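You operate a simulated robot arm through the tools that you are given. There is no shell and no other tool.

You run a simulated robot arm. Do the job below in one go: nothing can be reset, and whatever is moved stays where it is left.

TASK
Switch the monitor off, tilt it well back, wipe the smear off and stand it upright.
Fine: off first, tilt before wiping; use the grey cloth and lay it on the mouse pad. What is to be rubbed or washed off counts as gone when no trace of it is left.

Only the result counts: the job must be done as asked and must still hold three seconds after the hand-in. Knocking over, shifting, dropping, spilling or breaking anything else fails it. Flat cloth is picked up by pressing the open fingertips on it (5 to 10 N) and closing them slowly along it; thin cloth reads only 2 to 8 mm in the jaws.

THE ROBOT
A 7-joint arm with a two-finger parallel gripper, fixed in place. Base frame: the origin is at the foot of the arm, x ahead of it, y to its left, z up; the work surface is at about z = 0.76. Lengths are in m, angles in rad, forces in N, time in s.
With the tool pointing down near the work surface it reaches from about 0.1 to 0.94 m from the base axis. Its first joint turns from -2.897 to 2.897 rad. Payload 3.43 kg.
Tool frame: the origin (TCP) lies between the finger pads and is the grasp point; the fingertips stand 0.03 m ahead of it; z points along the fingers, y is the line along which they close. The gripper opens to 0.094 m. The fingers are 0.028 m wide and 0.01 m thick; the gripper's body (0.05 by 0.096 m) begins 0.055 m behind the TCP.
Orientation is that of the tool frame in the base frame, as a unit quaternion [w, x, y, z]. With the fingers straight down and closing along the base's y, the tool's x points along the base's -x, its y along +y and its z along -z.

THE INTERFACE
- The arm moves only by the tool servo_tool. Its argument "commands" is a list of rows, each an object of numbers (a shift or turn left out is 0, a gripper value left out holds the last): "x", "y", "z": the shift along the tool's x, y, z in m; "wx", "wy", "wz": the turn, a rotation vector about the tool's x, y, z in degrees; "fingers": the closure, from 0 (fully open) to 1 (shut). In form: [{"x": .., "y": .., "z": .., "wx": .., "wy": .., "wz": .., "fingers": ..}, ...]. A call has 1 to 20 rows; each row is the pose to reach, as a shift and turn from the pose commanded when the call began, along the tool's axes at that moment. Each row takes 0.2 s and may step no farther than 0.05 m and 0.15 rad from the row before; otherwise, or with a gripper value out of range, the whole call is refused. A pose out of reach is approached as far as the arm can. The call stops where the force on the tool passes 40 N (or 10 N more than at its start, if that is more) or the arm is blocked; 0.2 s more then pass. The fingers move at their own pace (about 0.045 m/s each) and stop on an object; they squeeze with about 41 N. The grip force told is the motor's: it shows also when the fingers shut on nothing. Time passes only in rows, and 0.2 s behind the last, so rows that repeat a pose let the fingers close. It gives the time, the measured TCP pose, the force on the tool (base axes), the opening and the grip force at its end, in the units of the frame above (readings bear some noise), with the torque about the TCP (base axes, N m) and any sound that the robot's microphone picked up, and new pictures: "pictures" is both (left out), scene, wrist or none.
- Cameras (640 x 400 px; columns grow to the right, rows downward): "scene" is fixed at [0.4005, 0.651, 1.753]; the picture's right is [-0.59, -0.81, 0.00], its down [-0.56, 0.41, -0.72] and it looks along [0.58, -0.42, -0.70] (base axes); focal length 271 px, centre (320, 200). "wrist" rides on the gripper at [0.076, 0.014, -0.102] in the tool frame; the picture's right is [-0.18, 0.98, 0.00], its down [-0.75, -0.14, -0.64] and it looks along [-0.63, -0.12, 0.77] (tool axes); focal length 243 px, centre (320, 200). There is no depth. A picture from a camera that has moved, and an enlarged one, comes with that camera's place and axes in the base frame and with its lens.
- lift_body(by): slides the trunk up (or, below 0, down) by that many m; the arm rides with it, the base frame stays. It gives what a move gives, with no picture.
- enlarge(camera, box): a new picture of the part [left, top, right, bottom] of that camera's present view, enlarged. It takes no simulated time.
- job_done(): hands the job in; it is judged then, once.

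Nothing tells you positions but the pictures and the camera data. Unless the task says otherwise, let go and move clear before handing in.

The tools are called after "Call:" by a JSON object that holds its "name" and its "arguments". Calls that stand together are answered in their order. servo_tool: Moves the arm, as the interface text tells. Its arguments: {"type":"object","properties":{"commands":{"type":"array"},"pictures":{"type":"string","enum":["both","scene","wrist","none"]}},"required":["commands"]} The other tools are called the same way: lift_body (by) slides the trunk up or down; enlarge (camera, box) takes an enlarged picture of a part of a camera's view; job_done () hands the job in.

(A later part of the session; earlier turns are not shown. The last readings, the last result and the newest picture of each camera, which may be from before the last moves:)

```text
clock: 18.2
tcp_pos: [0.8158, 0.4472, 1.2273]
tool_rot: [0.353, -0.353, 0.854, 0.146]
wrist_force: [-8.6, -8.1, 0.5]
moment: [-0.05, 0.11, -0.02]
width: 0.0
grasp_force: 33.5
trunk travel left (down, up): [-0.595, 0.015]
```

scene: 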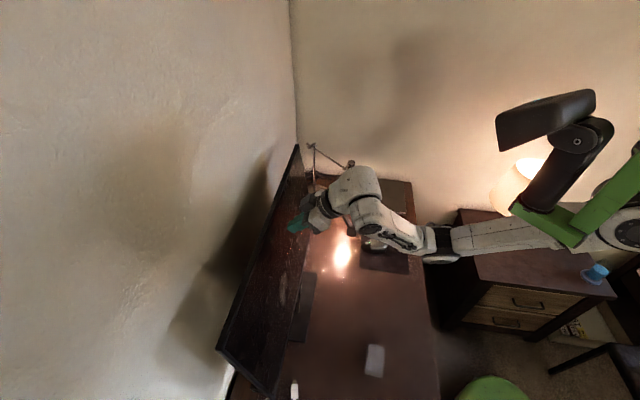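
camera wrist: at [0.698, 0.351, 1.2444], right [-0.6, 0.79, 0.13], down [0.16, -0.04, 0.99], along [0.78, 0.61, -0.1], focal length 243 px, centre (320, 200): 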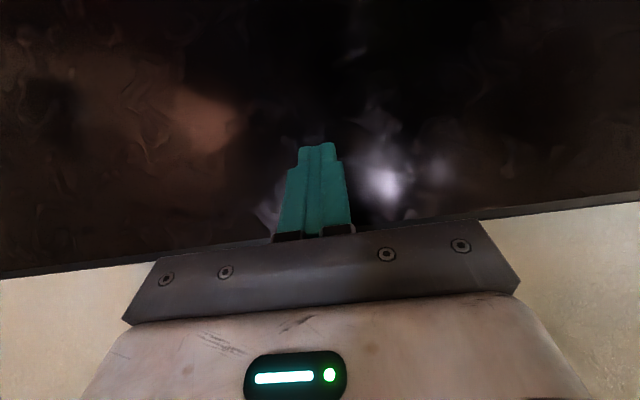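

Call:
{"name": "servo_tool", "arguments": {"commands": [{"x": -0.0021, "z": 0.0021, "fingers": 1}, {"x": -0.0042, "z": 0.0042, "fingers": 1}, {"x": -0.0064, "z": 0.0064, "fingers": 1}], "pictures": "both"}}

Call:
{"name": "enlarge", "arguments": {"camera": "scene", "box": [200, 130, 360, 270]}}

Call:
{"name": "enlarge", "arguments": {"camera": "scene", "box": [200, 260, 360, 400]}}

```text
clock: 19.0
tcp_pos: [0.823, 0.4522, 1.2267]
tool_rot: [0.354, -0.354, 0.853, 0.146]
wrist_force: [-8.7, -7.0, 2.4]
moment: [0.02, 0.04, 0.03]
width: 0.0002
grasp_force: 32.8
trunk travel left (down, up): [-0.595, 0.015]
camera wrist: at [0.7228, 0.3742, 1.2448], right [-0.6, 0.79, 0.13], down [0.15, -0.04, 0.99], along [0.78, 0.62, -0.09], focal length 243 px, centre (320, 200)
```

scene: 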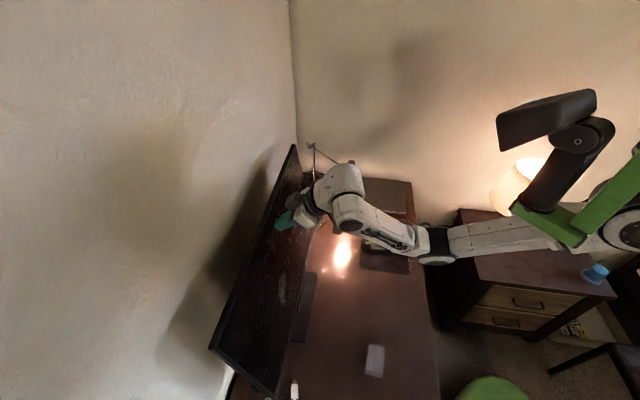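
wrist: 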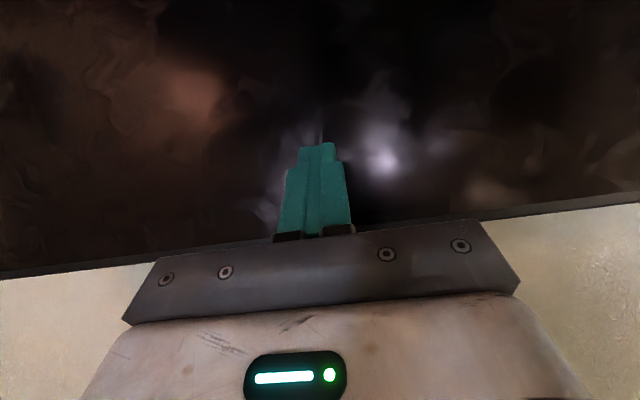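

```text
2.86 times, centred on (280, 200) of scene
camera zoom: at [0.4005, 0.651, 1.753], right [-0.59, -0.81, 0.0], down [-0.56, 0.41, -0.72], along [0.58, -0.42, -0.7], focal length 773 px, centre (434, 200)
```

zoom: 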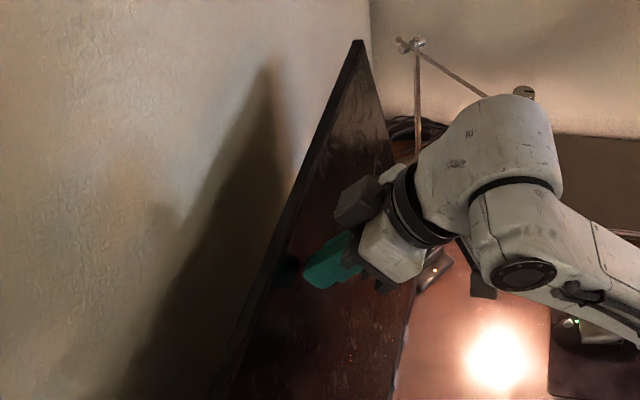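

```text
2.86 times, centred on (280, 330) of scene
camera zoom: at [0.4005, 0.651, 1.753], right [-0.59, -0.81, 0.0], down [-0.56, 0.41, -0.72], along [0.58, -0.42, -0.7], focal length 773 px, centre (434, -171)
```

zoom: 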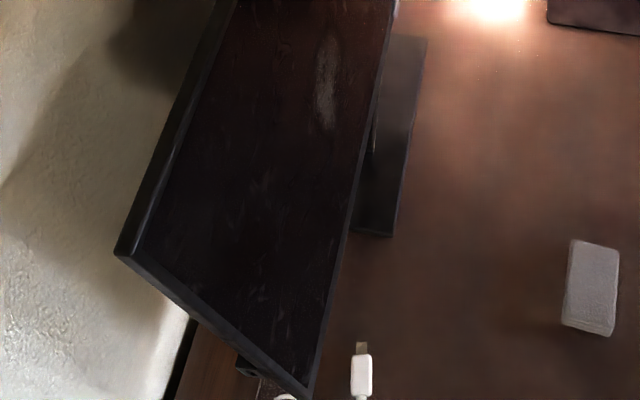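

It's tilting at a steady ~11 N, and the stand base hasn't moved. I'll continue pushing along the arc.

Call:
{"name": "servo_tool", "arguments": {"commands": [{"x": -0.003, "z": 0.0042, "fingers": 1}, {"x": -0.006, "z": 0.0084, "fingers": 1}, {"x": -0.0088, "z": 0.0127, "fingers": 1}, {"x": -0.0113, "z": 0.017, "fingers": 1}], "pictures": "scene"}}

```text
clock: 20.0
tcp_pos: [0.8372, 0.4671, 1.2216]
tool_rot: [0.355, -0.352, 0.854, 0.146]
wrist_force: [-0.8, -0.2, 1.9]
moment: [-0.02, 0.02, -0.04]
width: 0.0003
grasp_force: 32.8
trunk travel left (down, up): [-0.595, 0.015]
```

scene: 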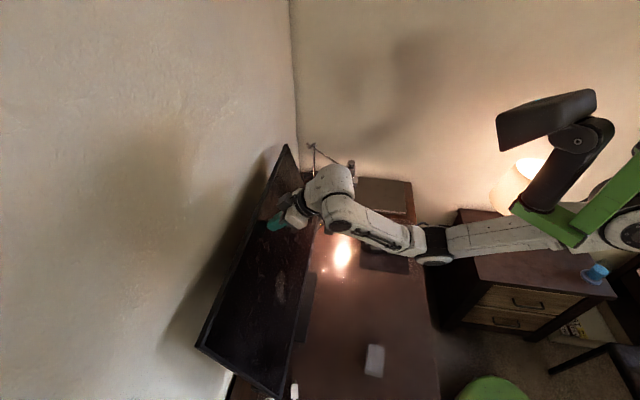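

Call:
{"name": "servo_tool", "arguments": {"commands": [{"x": -0.0025, "z": 0.0042, "fingers": 1}, {"x": -0.005, "z": 0.0084, "fingers": 1}, {"x": -0.0075, "z": 0.0127, "fingers": 1}], "pictures": "both"}}

Call:
{"name": "enlarge", "arguments": {"camera": "scene", "box": [180, 260, 360, 400]}}

```text
clock: 20.8
tcp_pos: [0.8452, 0.4782, 1.2194]
tool_rot: [0.354, -0.353, 0.853, 0.147]
wrist_force: [-4.9, -6.7, 6.6]
moment: [0.05, -0.1, -0.01]
width: 0.0
grasp_force: 32.7
trunk travel left (down, up): [-0.595, 0.015]
camera wrist: at [0.7465, 0.3989, 1.2365], right [-0.6, 0.79, 0.13], down [0.15, -0.04, 0.99], along [0.78, 0.62, -0.1], focal length 243 px, centre (320, 200)
```

scene: 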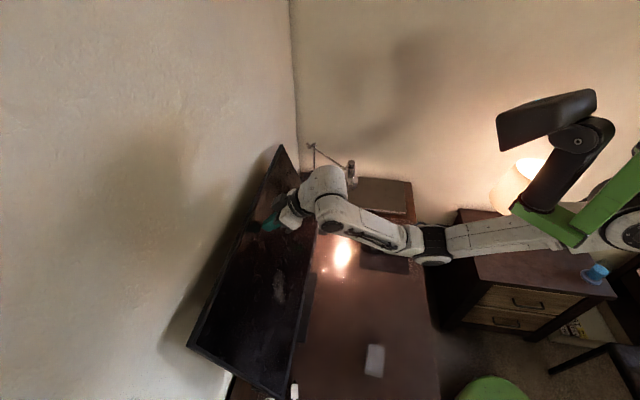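
wrist: 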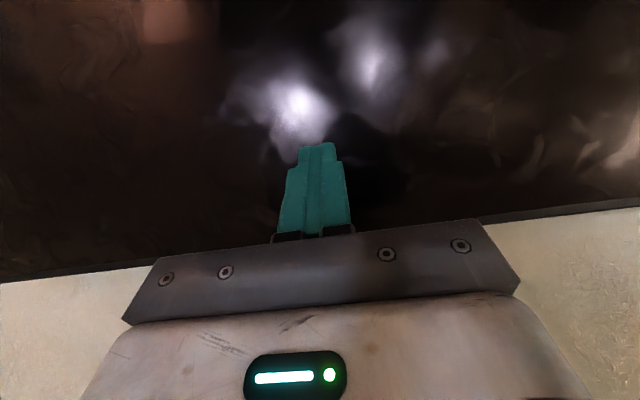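

```text
2.86 times, centred on (270, 330) of scene
camera zoom: at [0.4005, 0.651, 1.753], right [-0.59, -0.81, 0.0], down [-0.56, 0.41, -0.72], along [0.58, -0.42, -0.7], focal length 773 px, centre (463, -171)
```

zoom: 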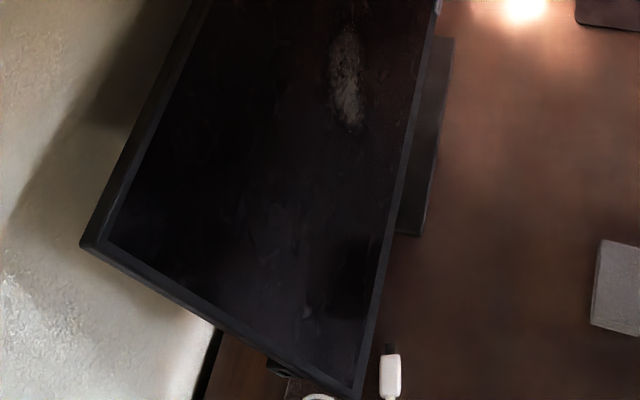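

Call:
{"name": "servo_tool", "arguments": {"commands": [{"x": -0.0022, "z": 0.0042, "fingers": 1}, {"x": -0.0044, "z": 0.0084, "fingers": 1}], "pictures": "scene"}}

```text
clock: 21.3
tcp_pos: [0.8469, 0.479, 1.2183]
tool_rot: [0.353, -0.353, 0.854, 0.146]
wrist_force: [-24.5, -23.2, 9.2]
moment: [0.17, 0.29, -0.08]
width: 0.0002
grasp_force: 33.3
trunk travel left (down, up): [-0.595, 0.015]
stopped in row 2: the force on the tool passed its limit at 50 N (the readings are from after the stop); the commanded pose is now the measured one
```

scene: 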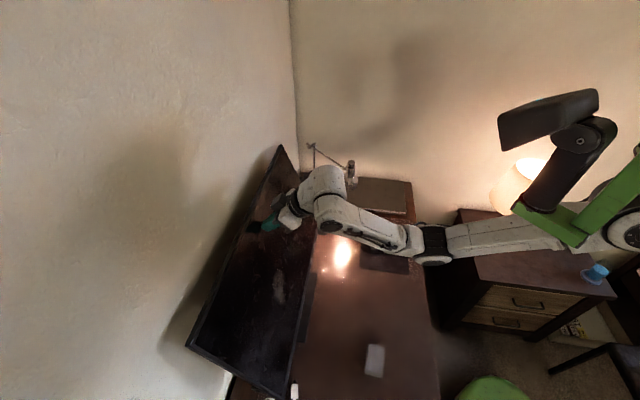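

The tilt hit its stop at about 25° — that's well back. I'll back off now and check that the stand didn't shift.

Call:
{"name": "servo_tool", "arguments": {"commands": [{"x": 0.005, "z": -0.007, "fingers": 1}, {"x": 0.02, "z": -0.028, "fingers": 1}, {"x": 0.04, "z": -0.056, "fingers": 1}, {"x": 0.06, "z": -0.09, "fingers": 1}, {"x": 0.08, "z": -0.125, "fingers": 1}, {"x": 0.09, "z": -0.165, "fingers": 0.5}, {"x": 0.09, "z": -0.165, "fingers": 0.0}], "pictures": "both"}}

Call:
{"name": "enlarge", "arguments": {"camera": "scene", "box": [180, 260, 360, 400]}}

Call:
{"name": "enlarge", "arguments": {"camera": "scene", "box": [240, 130, 400, 270]}}

```text
clock: 22.9
tcp_pos: [0.7208, 0.354, 1.2701]
tool_rot: [0.352, -0.354, 0.854, 0.146]
wrist_force: [-0.1, 0.3, -0.3]
moment: [0.01, -0.02, 0.04]
width: 0.0489
grasp_force: 0.2
trunk travel left (down, up): [-0.595, 0.015]
camera wrist: at [0.6225, 0.2757, 1.2884], right [-0.6, 0.79, 0.13], down [0.16, -0.04, 0.99], along [0.78, 0.62, -0.1], focal length 243 px, centre (320, 200)
```

scene: 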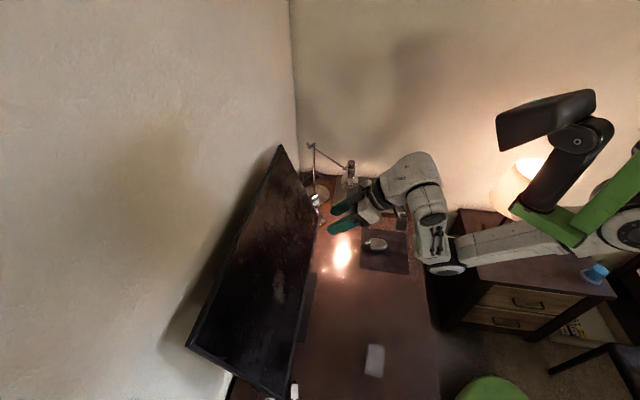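
wrist: 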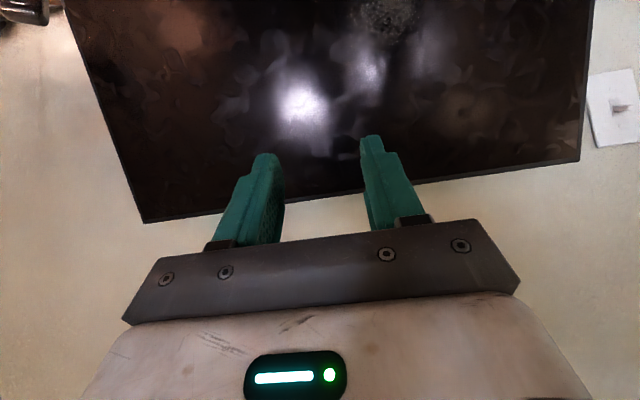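

```text
2.86 times, centred on (270, 330) of scene
camera zoom: at [0.4005, 0.651, 1.753], right [-0.59, -0.81, 0.0], down [-0.56, 0.41, -0.72], along [0.58, -0.42, -0.7], focal length 773 px, centre (463, -171)
```

zoom: 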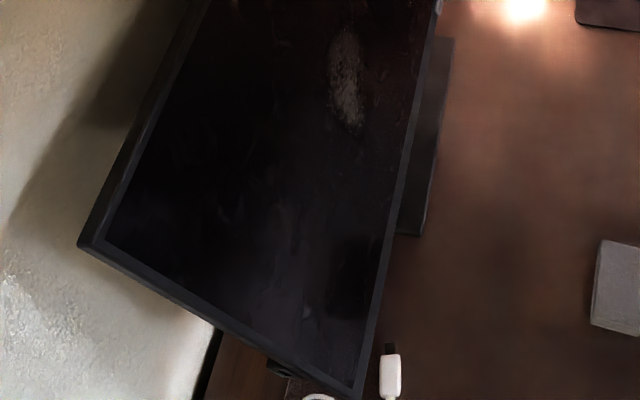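

```text
2.86 times, centred on (320, 200) of scene
camera zoom: at [0.4005, 0.651, 1.753], right [-0.59, -0.81, 0.0], down [-0.56, 0.41, -0.72], along [0.58, -0.42, -0.7], focal length 773 px, centre (320, 200)
```

zoom: 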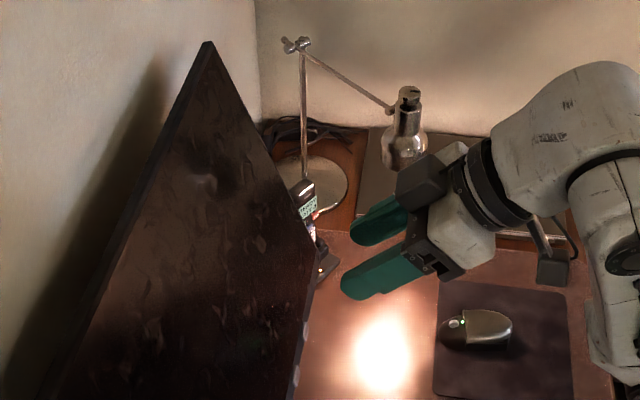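

The stand base is unmoved and the panel leans well back. Next I go over to the grey cloth (about x 0.51, y 0.35) with the tool pointing down for a close look.

Call:
{"name": "servo_tool", "arguments": {"commands": [{"x": 0.0371, "y": 0.0181, "z": 0.0106, "wy": 5.6, "fingers": 0}, {"x": 0.0742, "y": 0.0362, "z": 0.0212, "wy": 11.2}, {"x": 0.1114, "y": 0.0544, "z": 0.0318, "wy": 16.9}, {"x": 0.1485, "y": 0.0725, "z": 0.0424, "wy": 22.5}, {"x": 0.1856, "y": 0.0906, "z": 0.0531, "wy": 28.1}, {"x": 0.2227, "y": 0.1087, "z": 0.0637, "wy": 33.7}, {"x": 0.2599, "y": 0.1269, "z": 0.0743, "wy": 39.4}, {"x": 0.297, "y": 0.145, "z": 0.0849, "wy": 45}, {"x": 0.297, "y": 0.145, "z": 0.0849, "wy": 45}], "pictures": "both"}}

Call:
{"name": "enlarge", "arguments": {"camera": "wrist", "box": [240, 20, 432, 140]}}

```text
clock: 24.9
tcp_pos: [0.5093, 0.3457, 1.0019]
tool_rot: [-0.002, -0.382, 0.924, -0.001]
wrist_force: [0.7, -0.5, -0.5]
moment: [0.04, -0.04, 0.03]
width: 0.094
grasp_force: 0.2
trunk travel left (down, up): [-0.595, 0.015]
camera wrist: at [0.4467, 0.3036, 1.1043], right [-0.56, 0.83, 0.0], down [0.63, 0.44, 0.64], along [0.53, 0.36, -0.77], focal length 243 px, centre (320, 200)
```

scene: 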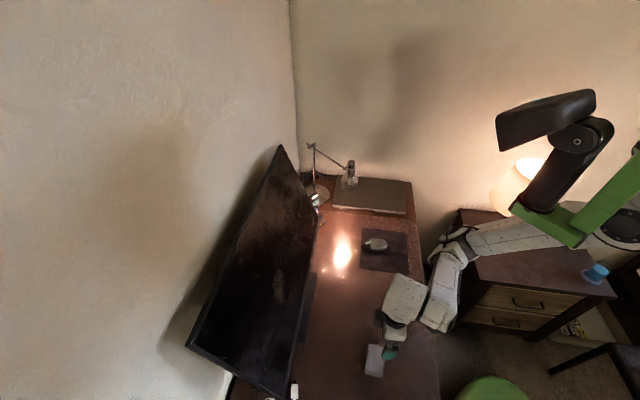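
wrist: 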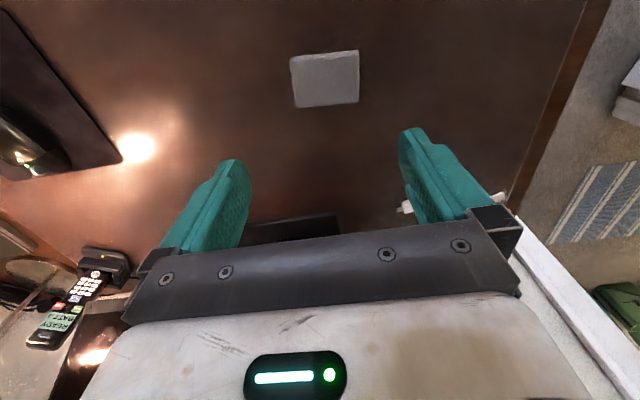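

```text
3.33 times, centred on (336, 80) of wrist
camera zoom: at [0.4467, 0.3036, 1.1043], right [-0.56, 0.83, 0.0], down [0.63, 0.44, 0.64], along [0.53, 0.36, -0.77], focal length 809 px, centre (267, 600)
```

zoom: 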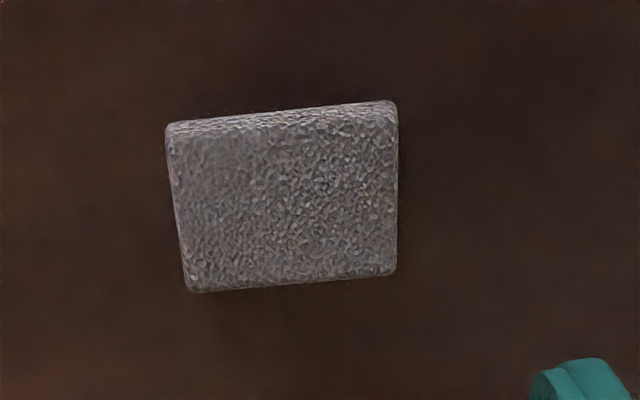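

The cloth is a small folded pad (about 6×8 cm, maybe 1–2 cm thick) centred near (0.51, 0.355), rotated ~5°. I'll turn the hand so the fingers close across its short side and lower for a better look.

Call:
{"name": "servo_tool", "arguments": {"commands": [{"wz": 7.9, "z": 0.008, "fingers": 0}, {"wz": 15.8, "z": 0.016}, {"wz": 23.7, "z": 0.025}, {"wz": 31.6, "z": 0.033}, {"wz": 39.5, "z": 0.041}, {"wz": 47.5, "z": 0.05}, {"x": -0.001, "y": 0.001, "wz": 55.4, "z": 0.058}, {"x": -0.002, "y": 0.002, "wz": 63.3, "z": 0.066}, {"x": -0.003, "y": 0.003, "wz": 71.2, "z": 0.075}, {"x": -0.004, "y": 0.004, "wz": 79.1, "z": 0.083}, {"x": -0.005, "y": 0.005, "wz": 87, "z": 0.091}, {"x": -0.0063, "y": 0.0063, "wz": 95, "z": 0.1}, {"x": -0.0063, "y": 0.0063, "wz": 95, "z": 0.1}], "pictures": "both"}}

Call:
{"name": "enlarge", "arguments": {"camera": "wrist", "box": [200, 20, 440, 170]}}

Call:
{"name": "enlarge", "arguments": {"camera": "scene", "box": [320, 300, 460, 400]}}

```text
clock: 27.7
tcp_pos: [0.5122, 0.3584, 0.8996]
tool_rot: [-0.001, 0.423, 0.906, -0.001]
wrist_force: [0.6, -0.3, -0.6]
moment: [0.0, -0.01, 0.02]
width: 0.094
grasp_force: 0.1
trunk travel left (down, up): [-0.595, 0.015]
camera wrist: at [0.4749, 0.4265, 1.0019], right [0.87, 0.49, 0.0], down [0.38, -0.67, 0.64], along [0.31, -0.56, -0.77], focal length 243 px, centre (320, 200)
```

scene: 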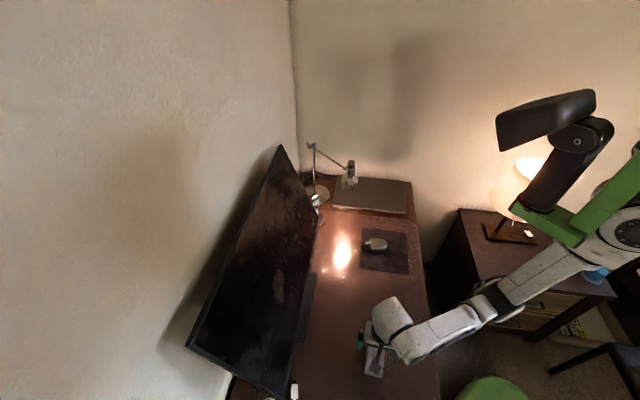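
wrist: 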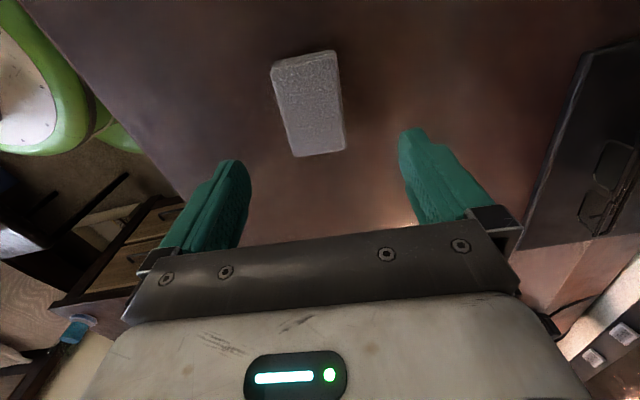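

```text
2.67 times, centred on (320, 95) of wrist
camera zoom: at [0.4749, 0.4265, 1.0019], right [0.87, 0.49, 0.0], down [0.38, -0.67, 0.64], along [0.31, -0.56, -0.77], focal length 647 px, centre (320, 480)
```

zoom: 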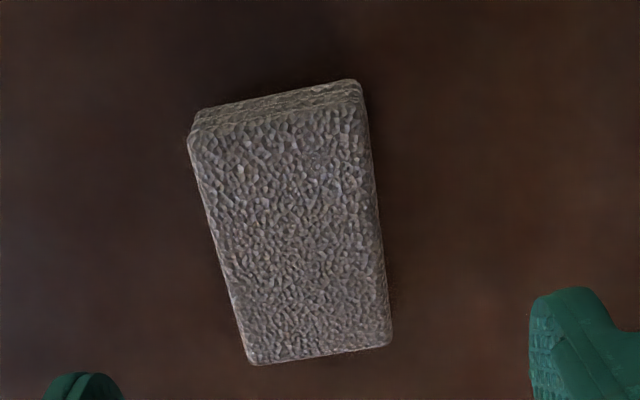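

```text
4.00 times, centred on (390, 350) of scene
camera zoom: at [0.4005, 0.651, 1.753], right [-0.59, -0.81, 0.0], down [-0.56, 0.41, -0.72], along [0.58, -0.42, -0.7], focal length 1082 px, centre (40, -400)
```

zoom: 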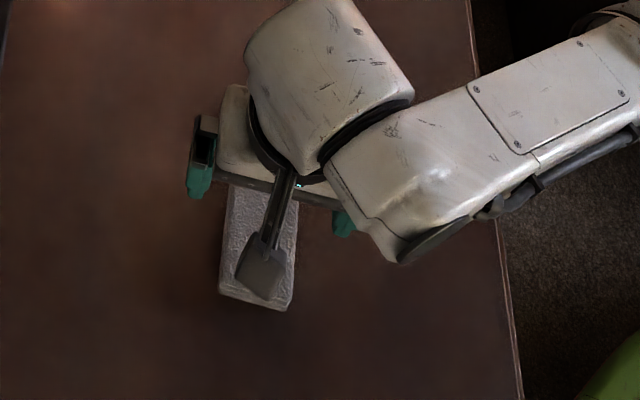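

The pad is about 5.2×7.8 cm and roughly 2.5 cm thick, centre (0.508, 0.354), well aligned with the fingers. I'll centre and lower so the fingertips stop about 1 cm above the desk.

Call:
{"name": "servo_tool", "arguments": {"commands": [{"x": -0.001, "y": -0.006, "z": 0.02, "fingers": 0}, {"x": -0.001, "y": -0.006, "z": 0.05}, {"x": -0.001, "y": -0.006, "z": 0.07}], "pictures": "both"}}

Call:
{"name": "enlarge", "arguments": {"camera": "wrist", "box": [200, 40, 440, 190]}}

```text
clock: 28.5
tcp_pos: [0.5092, 0.3535, 0.8302]
tool_rot: [0.0, 0.423, 0.906, -0.002]
wrist_force: [0.6, 0.9, 0.2]
moment: [-0.01, -0.02, -0.03]
width: 0.094
grasp_force: 0.1
trunk travel left (down, up): [-0.595, 0.015]
camera wrist: at [0.4707, 0.422, 0.9325], right [0.87, 0.49, 0.0], down [0.38, -0.67, 0.64], along [0.31, -0.56, -0.77], focal length 243 px, centre (320, 200)
```

scene: 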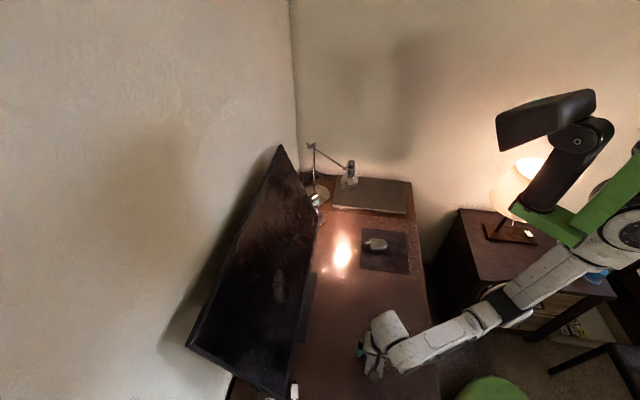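
wrist: 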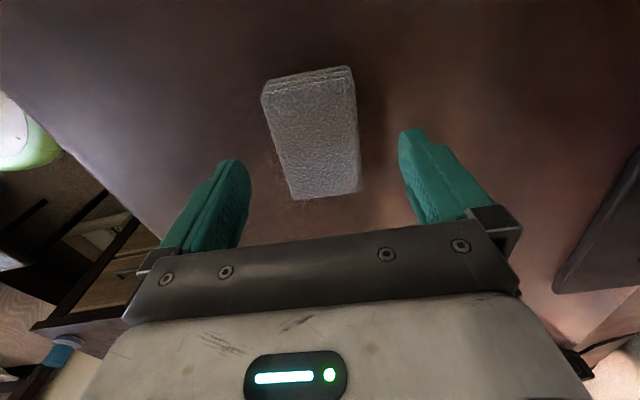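

```text
2.67 times, centred on (320, 115) of wrist
camera zoom: at [0.4707, 0.422, 0.9325], right [0.87, 0.49, 0.0], down [0.38, -0.67, 0.64], along [0.31, -0.56, -0.77], focal length 647 px, centre (320, 427)
```

zoom: 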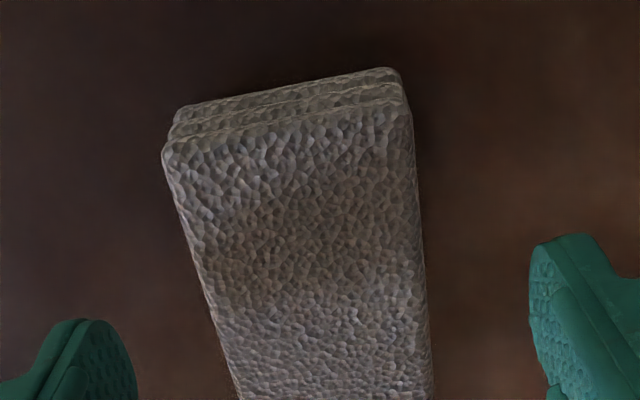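

Call:
{"name": "servo_tool", "arguments": {"commands": [{"z": 0.015, "fingers": 0}, {"z": 0.029, "fingers": 0}, {"z": 0.029, "fingers": 0.2}, {"z": 0.029, "fingers": 0.35}, {"z": 0.029, "fingers": 0.45}, {"z": 0.029, "fingers": 0.55}, {"z": 0.029, "fingers": 0.65}, {"z": 0.029, "fingers": 0.75}, {"z": 0.029, "fingers": 0.9}, {"z": 0.029, "fingers": 1}, {"z": 0.029, "fingers": 1}], "pictures": "both"}}

Call:
{"name": "enlarge", "arguments": {"camera": "wrist", "box": [200, 40, 440, 190]}}

```text
clock: 30.9
tcp_pos: [0.5086, 0.3528, 0.8014]
tool_rot: [-0.001, 0.422, 0.906, -0.001]
wrist_force: [0.2, 0.5, 0.3]
moment: [0.03, -0.03, 0.0]
width: 0.0536
grasp_force: 41.0
trunk travel left (down, up): [-0.595, 0.015]
camera wrist: at [0.471, 0.4218, 0.9033], right [0.87, 0.49, 0.0], down [0.38, -0.67, 0.64], along [0.31, -0.56, -0.77], focal length 243 px, centre (320, 200)
```

scene: 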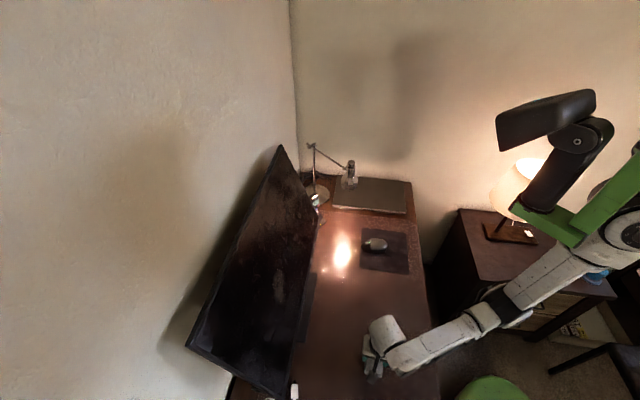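
wrist: 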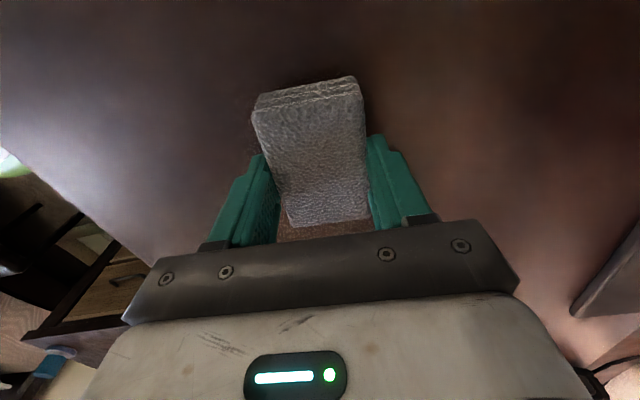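

```text
2.67 times, centred on (320, 115) of wrist
camera zoom: at [0.471, 0.4218, 0.9033], right [0.87, 0.49, 0.0], down [0.38, -0.67, 0.64], along [0.31, -0.56, -0.77], focal length 647 px, centre (320, 427)
```

zoom: 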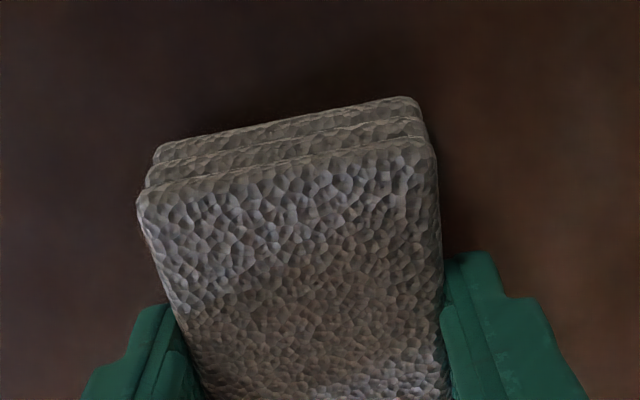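

Gripped at 5.4 cm with full force. Lifting it straight up.

Call:
{"name": "servo_tool", "arguments": {"commands": [{"z": -0.02, "fingers": 1}, {"z": -0.06, "fingers": 1}, {"z": -0.1, "fingers": 1}, {"z": -0.15, "fingers": 1}, {"z": -0.2, "fingers": 1}], "pictures": "both"}}

Call:
{"name": "enlarge", "arguments": {"camera": "wrist", "box": [200, 60, 440, 210]}}

Call:
{"name": "enlarge", "arguments": {"camera": "scene", "box": [320, 280, 480, 400]}}

```text
clock: 32.1
tcp_pos: [0.5088, 0.3724, 0.954]
tool_rot: [-0.01, 0.421, 0.907, 0.021]
wrist_force: [0.1, 0.1, 0.0]
moment: [0.0, 0.0, 0.02]
width: 0.0534
grasp_force: 41.0
out of reach, approached as far as the arm can: row 4, 5
trunk travel left (down, up): [-0.595, 0.015]
camera wrist: at [0.4701, 0.4361, 1.0581], right [0.87, 0.49, 0.02], down [0.38, -0.7, 0.61], along [0.32, -0.52, -0.79], focal length 243 px, centre (320, 200)
```

scene: 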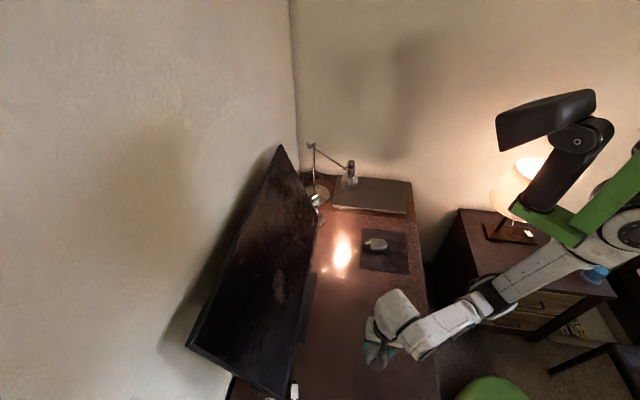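
wrist: 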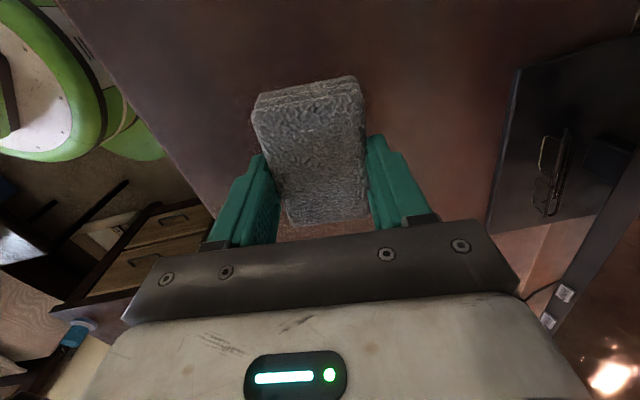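

```text
2.67 times, centred on (320, 135) of wrist
camera zoom: at [0.4701, 0.4361, 1.0581], right [0.87, 0.49, 0.02], down [0.38, -0.7, 0.61], along [0.32, -0.52, -0.79], focal length 647 px, centre (320, 373)
```

zoom: 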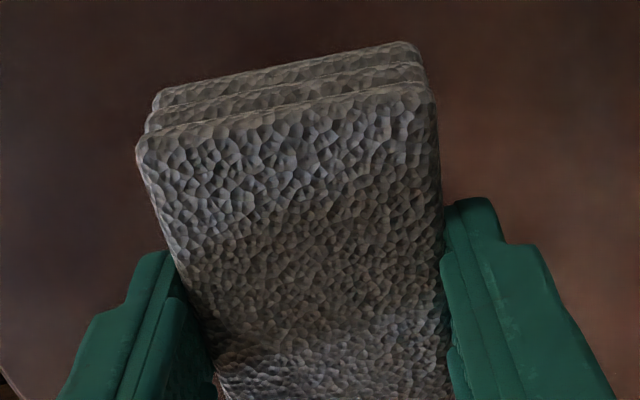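

```text
3.33 times, centred on (400, 340) of scene
camera zoom: at [0.4005, 0.651, 1.753], right [-0.59, -0.81, 0.0], down [-0.56, 0.41, -0.72], along [0.58, -0.42, -0.7], focal length 902 px, centre (53, -267)
```

zoom: 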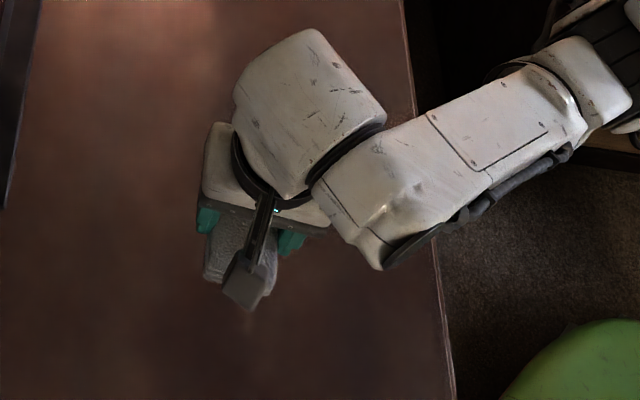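

The cloth is held firmly. That hand heading is near a joint limit when higher up, so I'll turn the hand back (camera toward me, fingers along the screen width), then approach the screen.

Call:
{"name": "servo_tool", "arguments": {"commands": [{"wz": -7.9, "fingers": 1}, {"wz": -15.8}, {"wz": -23.7}, {"wz": -31.6}, {"wz": -39.5}, {"wz": -47.5}, {"wz": -55.4}, {"wz": -63.3}, {"wz": -71.2}, {"wz": -79.1}, {"wz": -87}, {"wz": -95}, {"wz": -95}], "pictures": "both"}}

```text
clock: 34.9
tcp_pos: [0.511, 0.3732, 0.9508]
tool_rot: [-0.002, -0.383, 0.924, -0.001]
wrist_force: [-0.2, 0.5, 0.0]
moment: [-0.01, 0.02, 0.01]
width: 0.0538
grasp_force: 41.5
trunk travel left (down, up): [-0.595, 0.015]
camera wrist: at [0.4471, 0.3307, 1.0527], right [-0.57, 0.82, 0.0], down [0.63, 0.44, 0.64], along [0.53, 0.36, -0.77], focal length 243 px, centre (320, 200)
```

scene: 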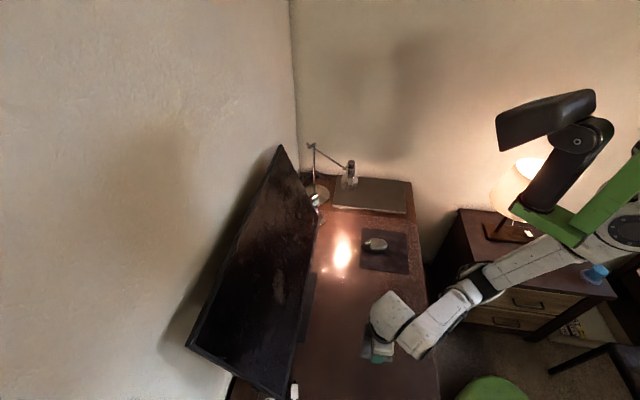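
wrist: 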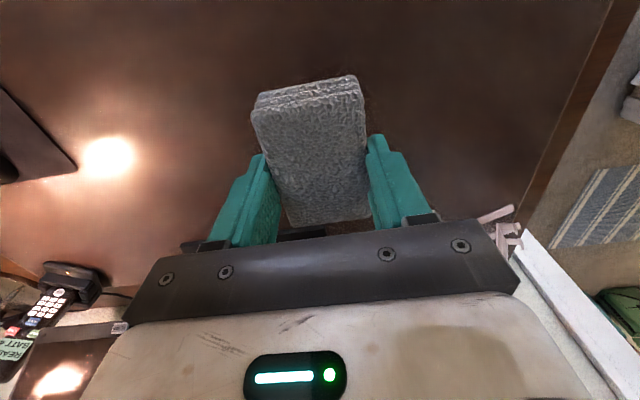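

Call:
{"name": "servo_tool", "arguments": {"commands": [{"x": -0.0094, "y": -0.0229, "z": -0.0313, "wy": -5.6, "fingers": 1}, {"x": -0.0188, "y": -0.0458, "z": -0.0625, "wy": -11.2}, {"x": -0.0281, "y": -0.0686, "z": -0.0938, "wy": -16.9}, {"x": -0.0375, "y": -0.0915, "z": -0.125, "wy": -22.5}, {"x": -0.0469, "y": -0.1144, "z": -0.1563, "wy": -28.1}, {"x": -0.0563, "y": -0.1373, "z": -0.1875, "wy": -33.7}, {"x": -0.0656, "y": -0.1601, "z": -0.2188, "wy": -39.4}, {"x": -0.075, "y": -0.183, "z": -0.25, "wy": -45}, {"x": -0.075, "y": -0.183, "z": -0.25, "wy": -45}], "pictures": "both"}}

Call:
{"name": "enlarge", "arguments": {"camera": "wrist", "box": [340, 0, 580, 150]}}

```text
clock: 36.9
tcp_pos: [0.6928, 0.297, 1.1998]
tool_rot: [0.352, -0.354, 0.854, 0.147]
wrist_force: [0.6, -0.5, -1.3]
moment: [0.01, 0.04, -0.03]
width: 0.0537
grasp_force: 40.9
trunk travel left (down, up): [-0.595, 0.015]
camera wrist: at [0.593, 0.219, 1.2184], right [-0.6, 0.79, 0.13], down [0.16, -0.04, 0.99], along [0.78, 0.62, -0.1], focal length 243 px, centre (320, 200)
```

scene: 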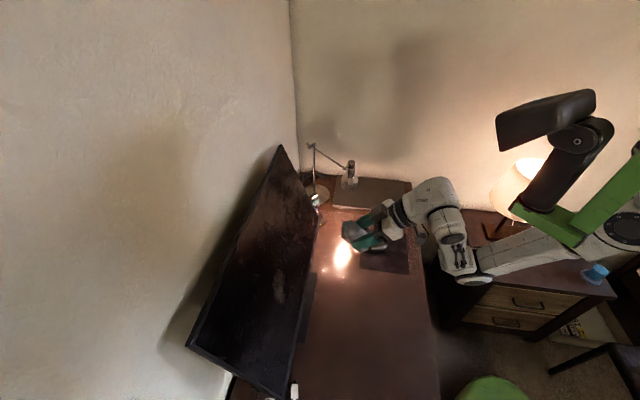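
wrist: 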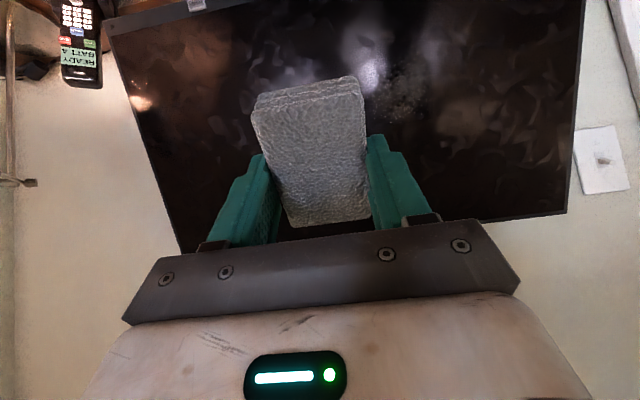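

```text
2.67 times, centred on (460, 75) of wrist
camera zoom: at [0.593, 0.219, 1.2184], right [-0.6, 0.79, 0.13], down [0.16, -0.04, 0.99], along [0.78, 0.62, -0.1], focal length 647 px, centre (-53, 533)
```

zoom: 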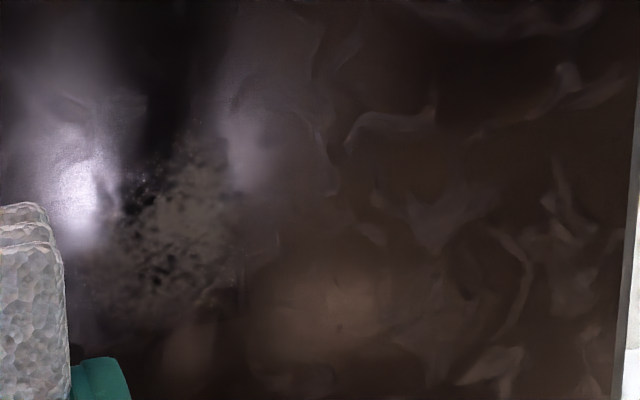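

The panel leans about 19–20° at its stop. The smear spans roughly u 0.125–0.205 and 11–20 cm above the panel's bottom edge. I'll bring the pad square to the screen in front of the smear with about 7 cm gap.

Call:
{"name": "servo_tool", "arguments": {"commands": [{"x": 0.0018, "y": 0.0192, "z": 0.0265, "wy": -4.33, "fingers": 1}, {"x": 0.0035, "y": 0.0383, "z": 0.053, "wy": -8.67}, {"x": 0.0053, "y": 0.0575, "z": 0.0795, "wy": -13}, {"x": 0.0071, "y": 0.0767, "z": 0.106, "wy": -17.3}, {"x": 0.0088, "y": 0.0958, "z": 0.1325, "wy": -21.7}, {"x": 0.0106, "y": 0.115, "z": 0.159, "wy": -26}, {"x": 0.0106, "y": 0.115, "z": 0.159, "wy": -26}], "pictures": "both"}}

Call:
{"name": "enlarge", "arguments": {"camera": "scene", "box": [200, 210, 360, 330]}}

```text
clock: 38.5
tcp_pos: [0.6869, 0.4536, 1.0789]
tool_rot: [0.536, -0.312, 0.753, 0.222]
wrist_force: [0.3, -0.7, 0.0]
moment: [-0.01, -0.01, 0.01]
width: 0.0534
grasp_force: 41.3
trunk travel left (down, up): [-0.595, 0.015]
camera wrist: at [0.5906, 0.3783, 1.0405], right [-0.65, 0.74, 0.17], down [-0.15, -0.35, 0.92], along [0.74, 0.57, 0.34], focal length 243 px, centre (320, 200)
```

scene: 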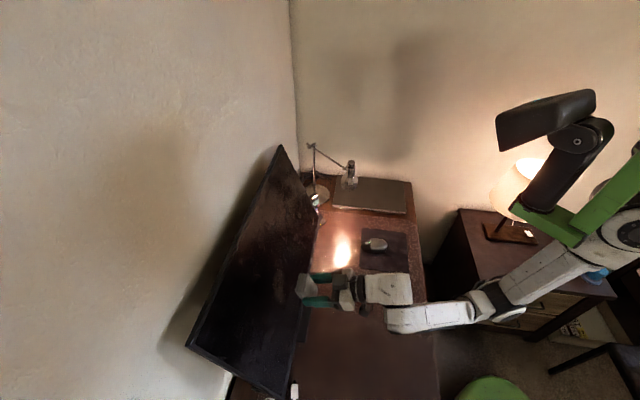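
wrist: 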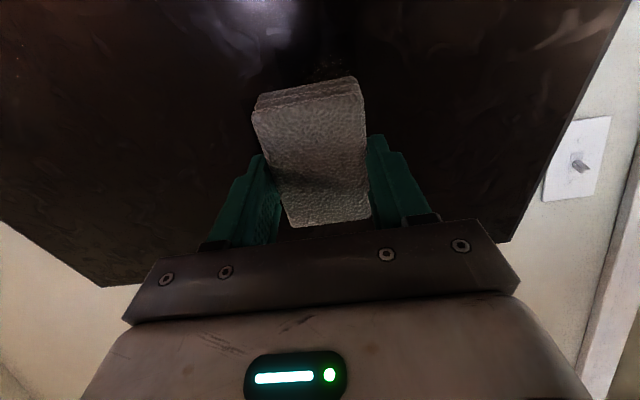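

```text
3.33 times, centred on (280, 270) of scene
camera zoom: at [0.4005, 0.651, 1.753], right [-0.59, -0.81, 0.0], down [-0.56, 0.41, -0.72], along [0.58, -0.42, -0.7], focal length 902 px, centre (453, -33)
```

zoom: 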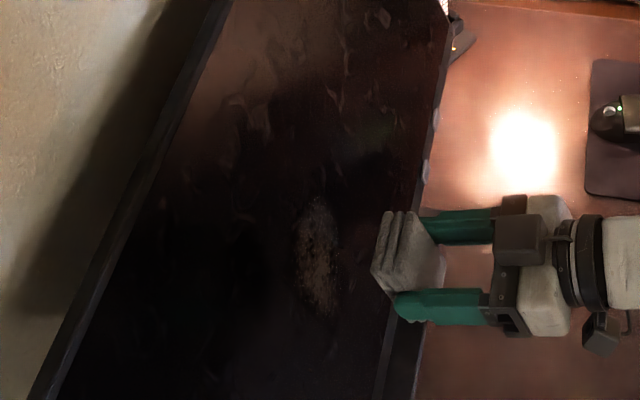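

The pad is square to the screen and the scene view shows the smear clearly next to it. I'll advance along the tool axis until light contact.

Call:
{"name": "servo_tool", "arguments": {"commands": [{"z": 0.03, "fingers": 1}, {"z": 0.05}, {"z": 0.054}], "pictures": "scene"}}

Call:
{"name": "enlarge", "arguments": {"camera": "scene", "box": [220, 230, 340, 320]}}

```text
clock: 39.3
tcp_pos: [0.7229, 0.4893, 1.0626]
tool_rot: [0.535, -0.312, 0.753, 0.222]
wrist_force: [0.5, -0.5, -0.5]
moment: [0.01, 0.0, -0.01]
width: 0.0536
grasp_force: 40.7
trunk travel left (down, up): [-0.595, 0.015]
```

scene: 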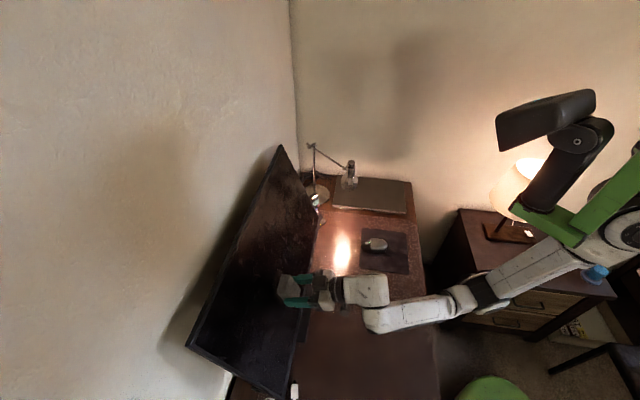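

```text
4.44 times, centred on (280, 275) of scene
camera zoom: at [0.4005, 0.651, 1.753], right [-0.59, -0.81, 0.0], down [-0.56, 0.41, -0.72], along [0.58, -0.42, -0.7], focal length 1202 px, centre (498, -133)
```

zoom: 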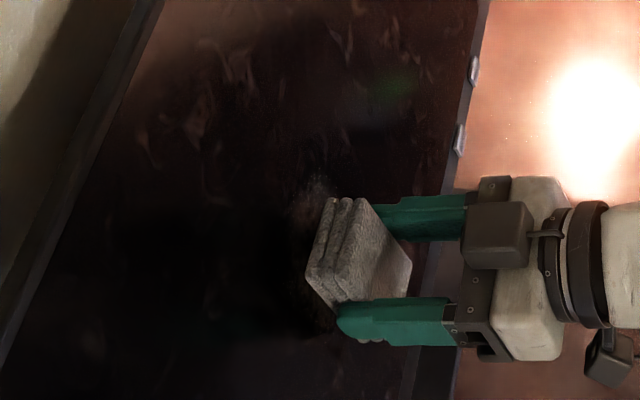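

Call:
{"name": "servo_tool", "arguments": {"commands": [{"z": 0.003, "fingers": 1}, {"z": 0.006}, {"z": 0.009}, {"z": 0.011}], "pictures": "none"}}

```text
clock: 40.3
tcp_pos: [0.7288, 0.497, 1.0578]
tool_rot: [0.535, -0.311, 0.753, 0.221]
wrist_force: [0.9, -0.1, 0.6]
moment: [-0.02, 0.0, 0.02]
width: 0.0537
grasp_force: 41.2
trunk travel left (down, up): [-0.595, 0.015]
```

Call:
{"name": "servo_tool", "arguments": {"commands": [{"z": 0.001, "fingers": 1}, {"z": 0.002}, {"z": 0.003}, {"z": 0.004}], "pictures": "none"}}

```text
clock: 41.3
tcp_pos: [0.7318, 0.4987, 1.0579]
tool_rot: [0.535, -0.312, 0.753, 0.222]
wrist_force: [0.1, 0.4, -0.1]
moment: [0.02, -0.01, 0.03]
width: 0.0536
grasp_force: 41.3
trunk travel left (down, up): [-0.595, 0.015]
```

Call:
{"name": "servo_tool", "arguments": {"commands": [{"z": 0.001, "fingers": 1}, {"z": 0.002}, {"z": 0.003}, {"z": 0.004}], "pictures": "scene"}}

Call:
{"name": "enlarge", "arguments": {"camera": "scene", "box": [220, 230, 340, 320]}}

```text
clock: 42.3
tcp_pos: [0.7339, 0.5008, 1.0566]
tool_rot: [0.535, -0.312, 0.753, 0.222]
wrist_force: [-15.8, -19.4, 8.1]
moment: [-0.84, 0.71, -0.04]
width: 0.0535
grasp_force: 41.4
trunk travel left (down, up): [-0.595, 0.015]
```

scene: 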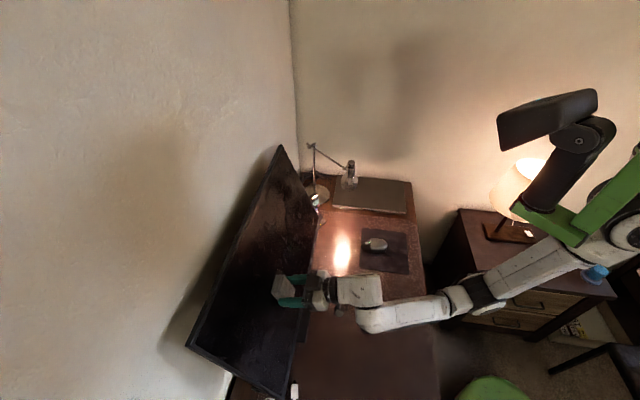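

```text
4.44 times, centred on (280, 275) of scene
camera zoom: at [0.4005, 0.651, 1.753], right [-0.59, -0.81, 0.0], down [-0.56, 0.41, -0.72], along [0.58, -0.42, -0.7], focal length 1202 px, centre (498, -133)
```

zoom: 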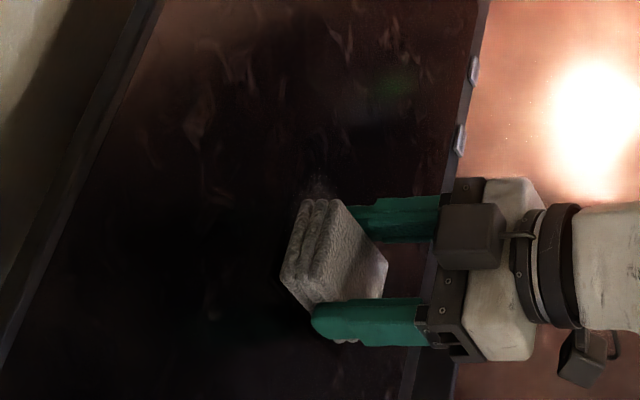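

Contact made at 26 N — a bit hard — and the torque shows only the pad's lower edge is touching, so the panel leans more than I assumed. I'll back off, pitch the pad 4° and touch again more lightly.

Call:
{"name": "servo_tool", "arguments": {"commands": [{"z": -0.003, "fingers": 1}, {"z": -0.006}, {"z": -0.006, "wy": 2}, {"z": -0.006, "wy": 4}, {"z": -0.006, "wy": 4}], "pictures": "scene"}}

Call:
{"name": "enlarge", "arguments": {"camera": "scene", "box": [220, 230, 340, 320]}}

```text
clock: 43.5
tcp_pos: [0.7299, 0.498, 1.0576]
tool_rot: [0.509, -0.32, 0.771, 0.211]
wrist_force: [0.3, -0.2, -0.6]
moment: [0.02, 0.03, -0.02]
width: 0.0538
grasp_force: 41.0
trunk travel left (down, up): [-0.595, 0.015]
```

scene: 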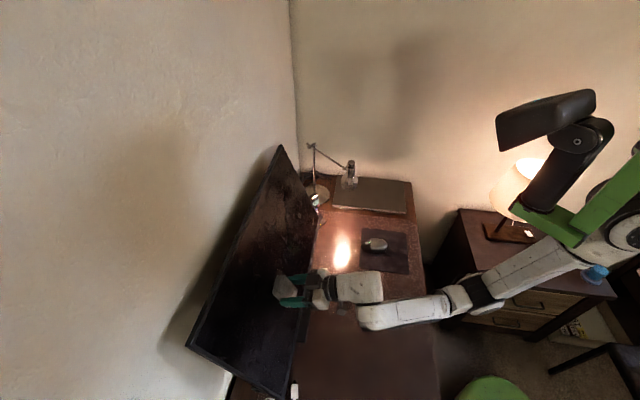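

```text
4.44 times, centred on (280, 275) of scene
camera zoom: at [0.4005, 0.651, 1.753], right [-0.59, -0.81, 0.0], down [-0.56, 0.41, -0.72], along [0.58, -0.42, -0.7], focal length 1202 px, centre (498, -133)
```

zoom: 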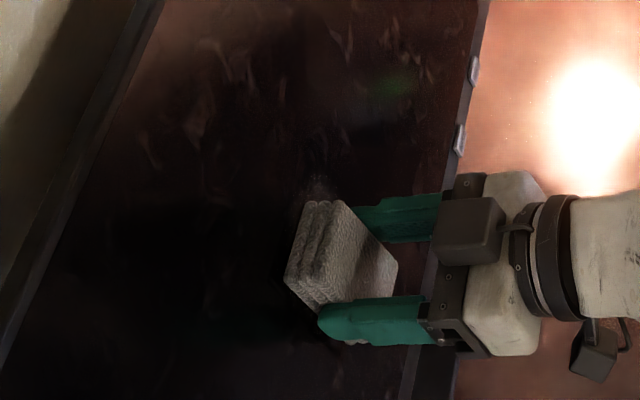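

Call:
{"name": "servo_tool", "arguments": {"commands": [{"z": 0.001, "fingers": 1}, {"z": 0.002}, {"z": 0.003}], "pictures": "none"}}

```text
clock: 44.3
tcp_pos: [0.7317, 0.5, 1.0579]
tool_rot: [0.509, -0.32, 0.771, 0.212]
wrist_force: [-9.2, -8.0, 2.5]
moment: [0.29, -0.3, 0.01]
width: 0.0533
grasp_force: 41.1
trunk travel left (down, up): [-0.595, 0.015]
```

Call:
{"name": "servo_tool", "arguments": {"commands": [{"z": -0.002, "fingers": 1}, {"z": -0.002, "wy": -2}, {"z": -0.001, "wy": -2}, {"z": 0.0, "wy": -2}], "pictures": "none"}}

```text
clock: 45.3
tcp_pos: [0.7322, 0.4992, 1.057]
tool_rot: [0.522, -0.316, 0.762, 0.216]
wrist_force: [0.1, 0.0, -0.5]
moment: [-0.01, 0.02, 0.0]
width: 0.0538
grasp_force: 41.1
trunk travel left (down, up): [-0.595, 0.015]
```

Call:
{"name": "servo_tool", "arguments": {"commands": [{"z": 0.0007, "fingers": 1}, {"z": 0.0014}], "pictures": "none"}}

```text
clock: 45.9
tcp_pos: [0.733, 0.5007, 1.0565]
tool_rot: [0.522, -0.316, 0.762, 0.217]
wrist_force: [-5.1, -6.3, 2.1]
moment: [0.23, -0.24, -0.03]
width: 0.0536
grasp_force: 41.1
trunk travel left (down, up): [-0.595, 0.015]
```

Call:
{"name": "servo_tool", "arguments": {"commands": [{"wy": -0.6, "fingers": 1}, {"wy": -1.2}], "pictures": "none"}}

```text
clock: 46.5
tcp_pos: [0.7326, 0.5022, 1.0555]
tool_rot: [0.53, -0.313, 0.757, 0.22]
wrist_force: [-5.4, -4.7, -1.2]
moment: [0.12, -0.14, 0.03]
width: 0.0538
grasp_force: 40.9
trunk travel left (down, up): [-0.595, 0.015]
```

Nearly flush at ~7 N. Now I'll start wiping horizontally across the smear with short strokes, watching the force.

Call:
{"name": "servo_tool", "arguments": {"commands": [{"y": -0.008, "fingers": 1}, {"y": -0.016}, {"y": -0.024}, {"y": -0.032}, {"y": -0.04}], "pictures": "scene"}}

Call:
{"name": "enlarge", "arguments": {"camera": "scene", "box": [220, 230, 340, 320]}}

```text
clock: 47.7
tcp_pos: [0.7604, 0.4729, 1.0573]
tool_rot: [0.531, -0.314, 0.756, 0.22]
wrist_force: [-3.5, -1.8, 1.4]
moment: [0.01, -0.07, 0.02]
width: 0.0537
grasp_force: 40.1
trunk travel left (down, up): [-0.595, 0.015]
```

scene: 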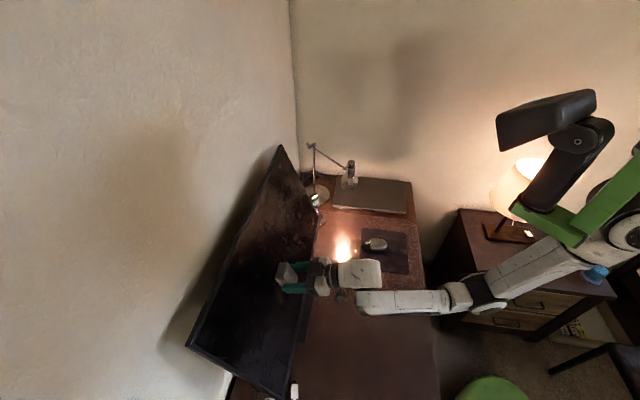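

```text
4.44 times, centred on (280, 275) of scene
camera zoom: at [0.4005, 0.651, 1.753], right [-0.59, -0.81, 0.0], down [-0.56, 0.41, -0.72], along [0.58, -0.42, -0.7], focal length 1202 px, centre (498, -133)
```

zoom: 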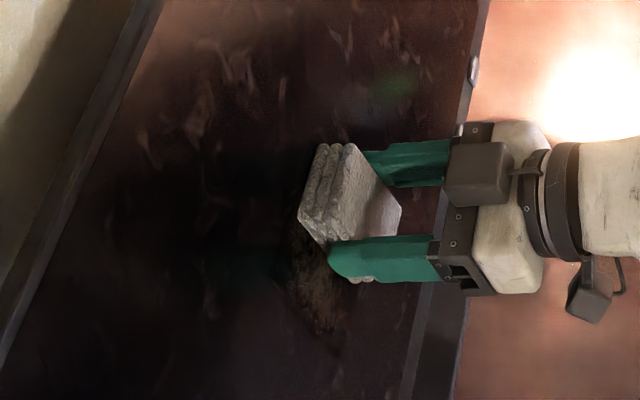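

Call:
{"name": "servo_tool", "arguments": {"commands": [{"y": 0.0, "z": 0.0004, "fingers": 1}, {"y": 0.01, "z": 0.0004}, {"y": 0.02, "z": 0.0003}, {"y": 0.03, "z": 0.0002}, {"y": 0.04, "z": 0.0001}, {"y": 0.05, "z": 0.0}, {"y": 0.06, "z": -0.0001}], "pictures": "none"}}

```text
clock: 49.3
tcp_pos: [0.7196, 0.5151, 1.0571]
tool_rot: [0.53, -0.314, 0.757, 0.219]
wrist_force: [-0.1, -0.2, 0.9]
moment: [-0.05, -0.02, -0.04]
width: 0.0538
grasp_force: 41.2
trunk travel left (down, up): [-0.595, 0.015]
```

Call:
{"name": "servo_tool", "arguments": {"commands": [{"z": 0.0007, "fingers": 1}, {"z": 0.0014}], "pictures": "none"}}

```text
clock: 49.9
tcp_pos: [0.7197, 0.5146, 1.0548]
tool_rot: [0.53, -0.313, 0.757, 0.22]
wrist_force: [-5.4, -6.7, 1.1]
moment: [0.01, -0.01, -0.02]
width: 0.0537
grasp_force: 41.5
trunk travel left (down, up): [-0.595, 0.015]
```

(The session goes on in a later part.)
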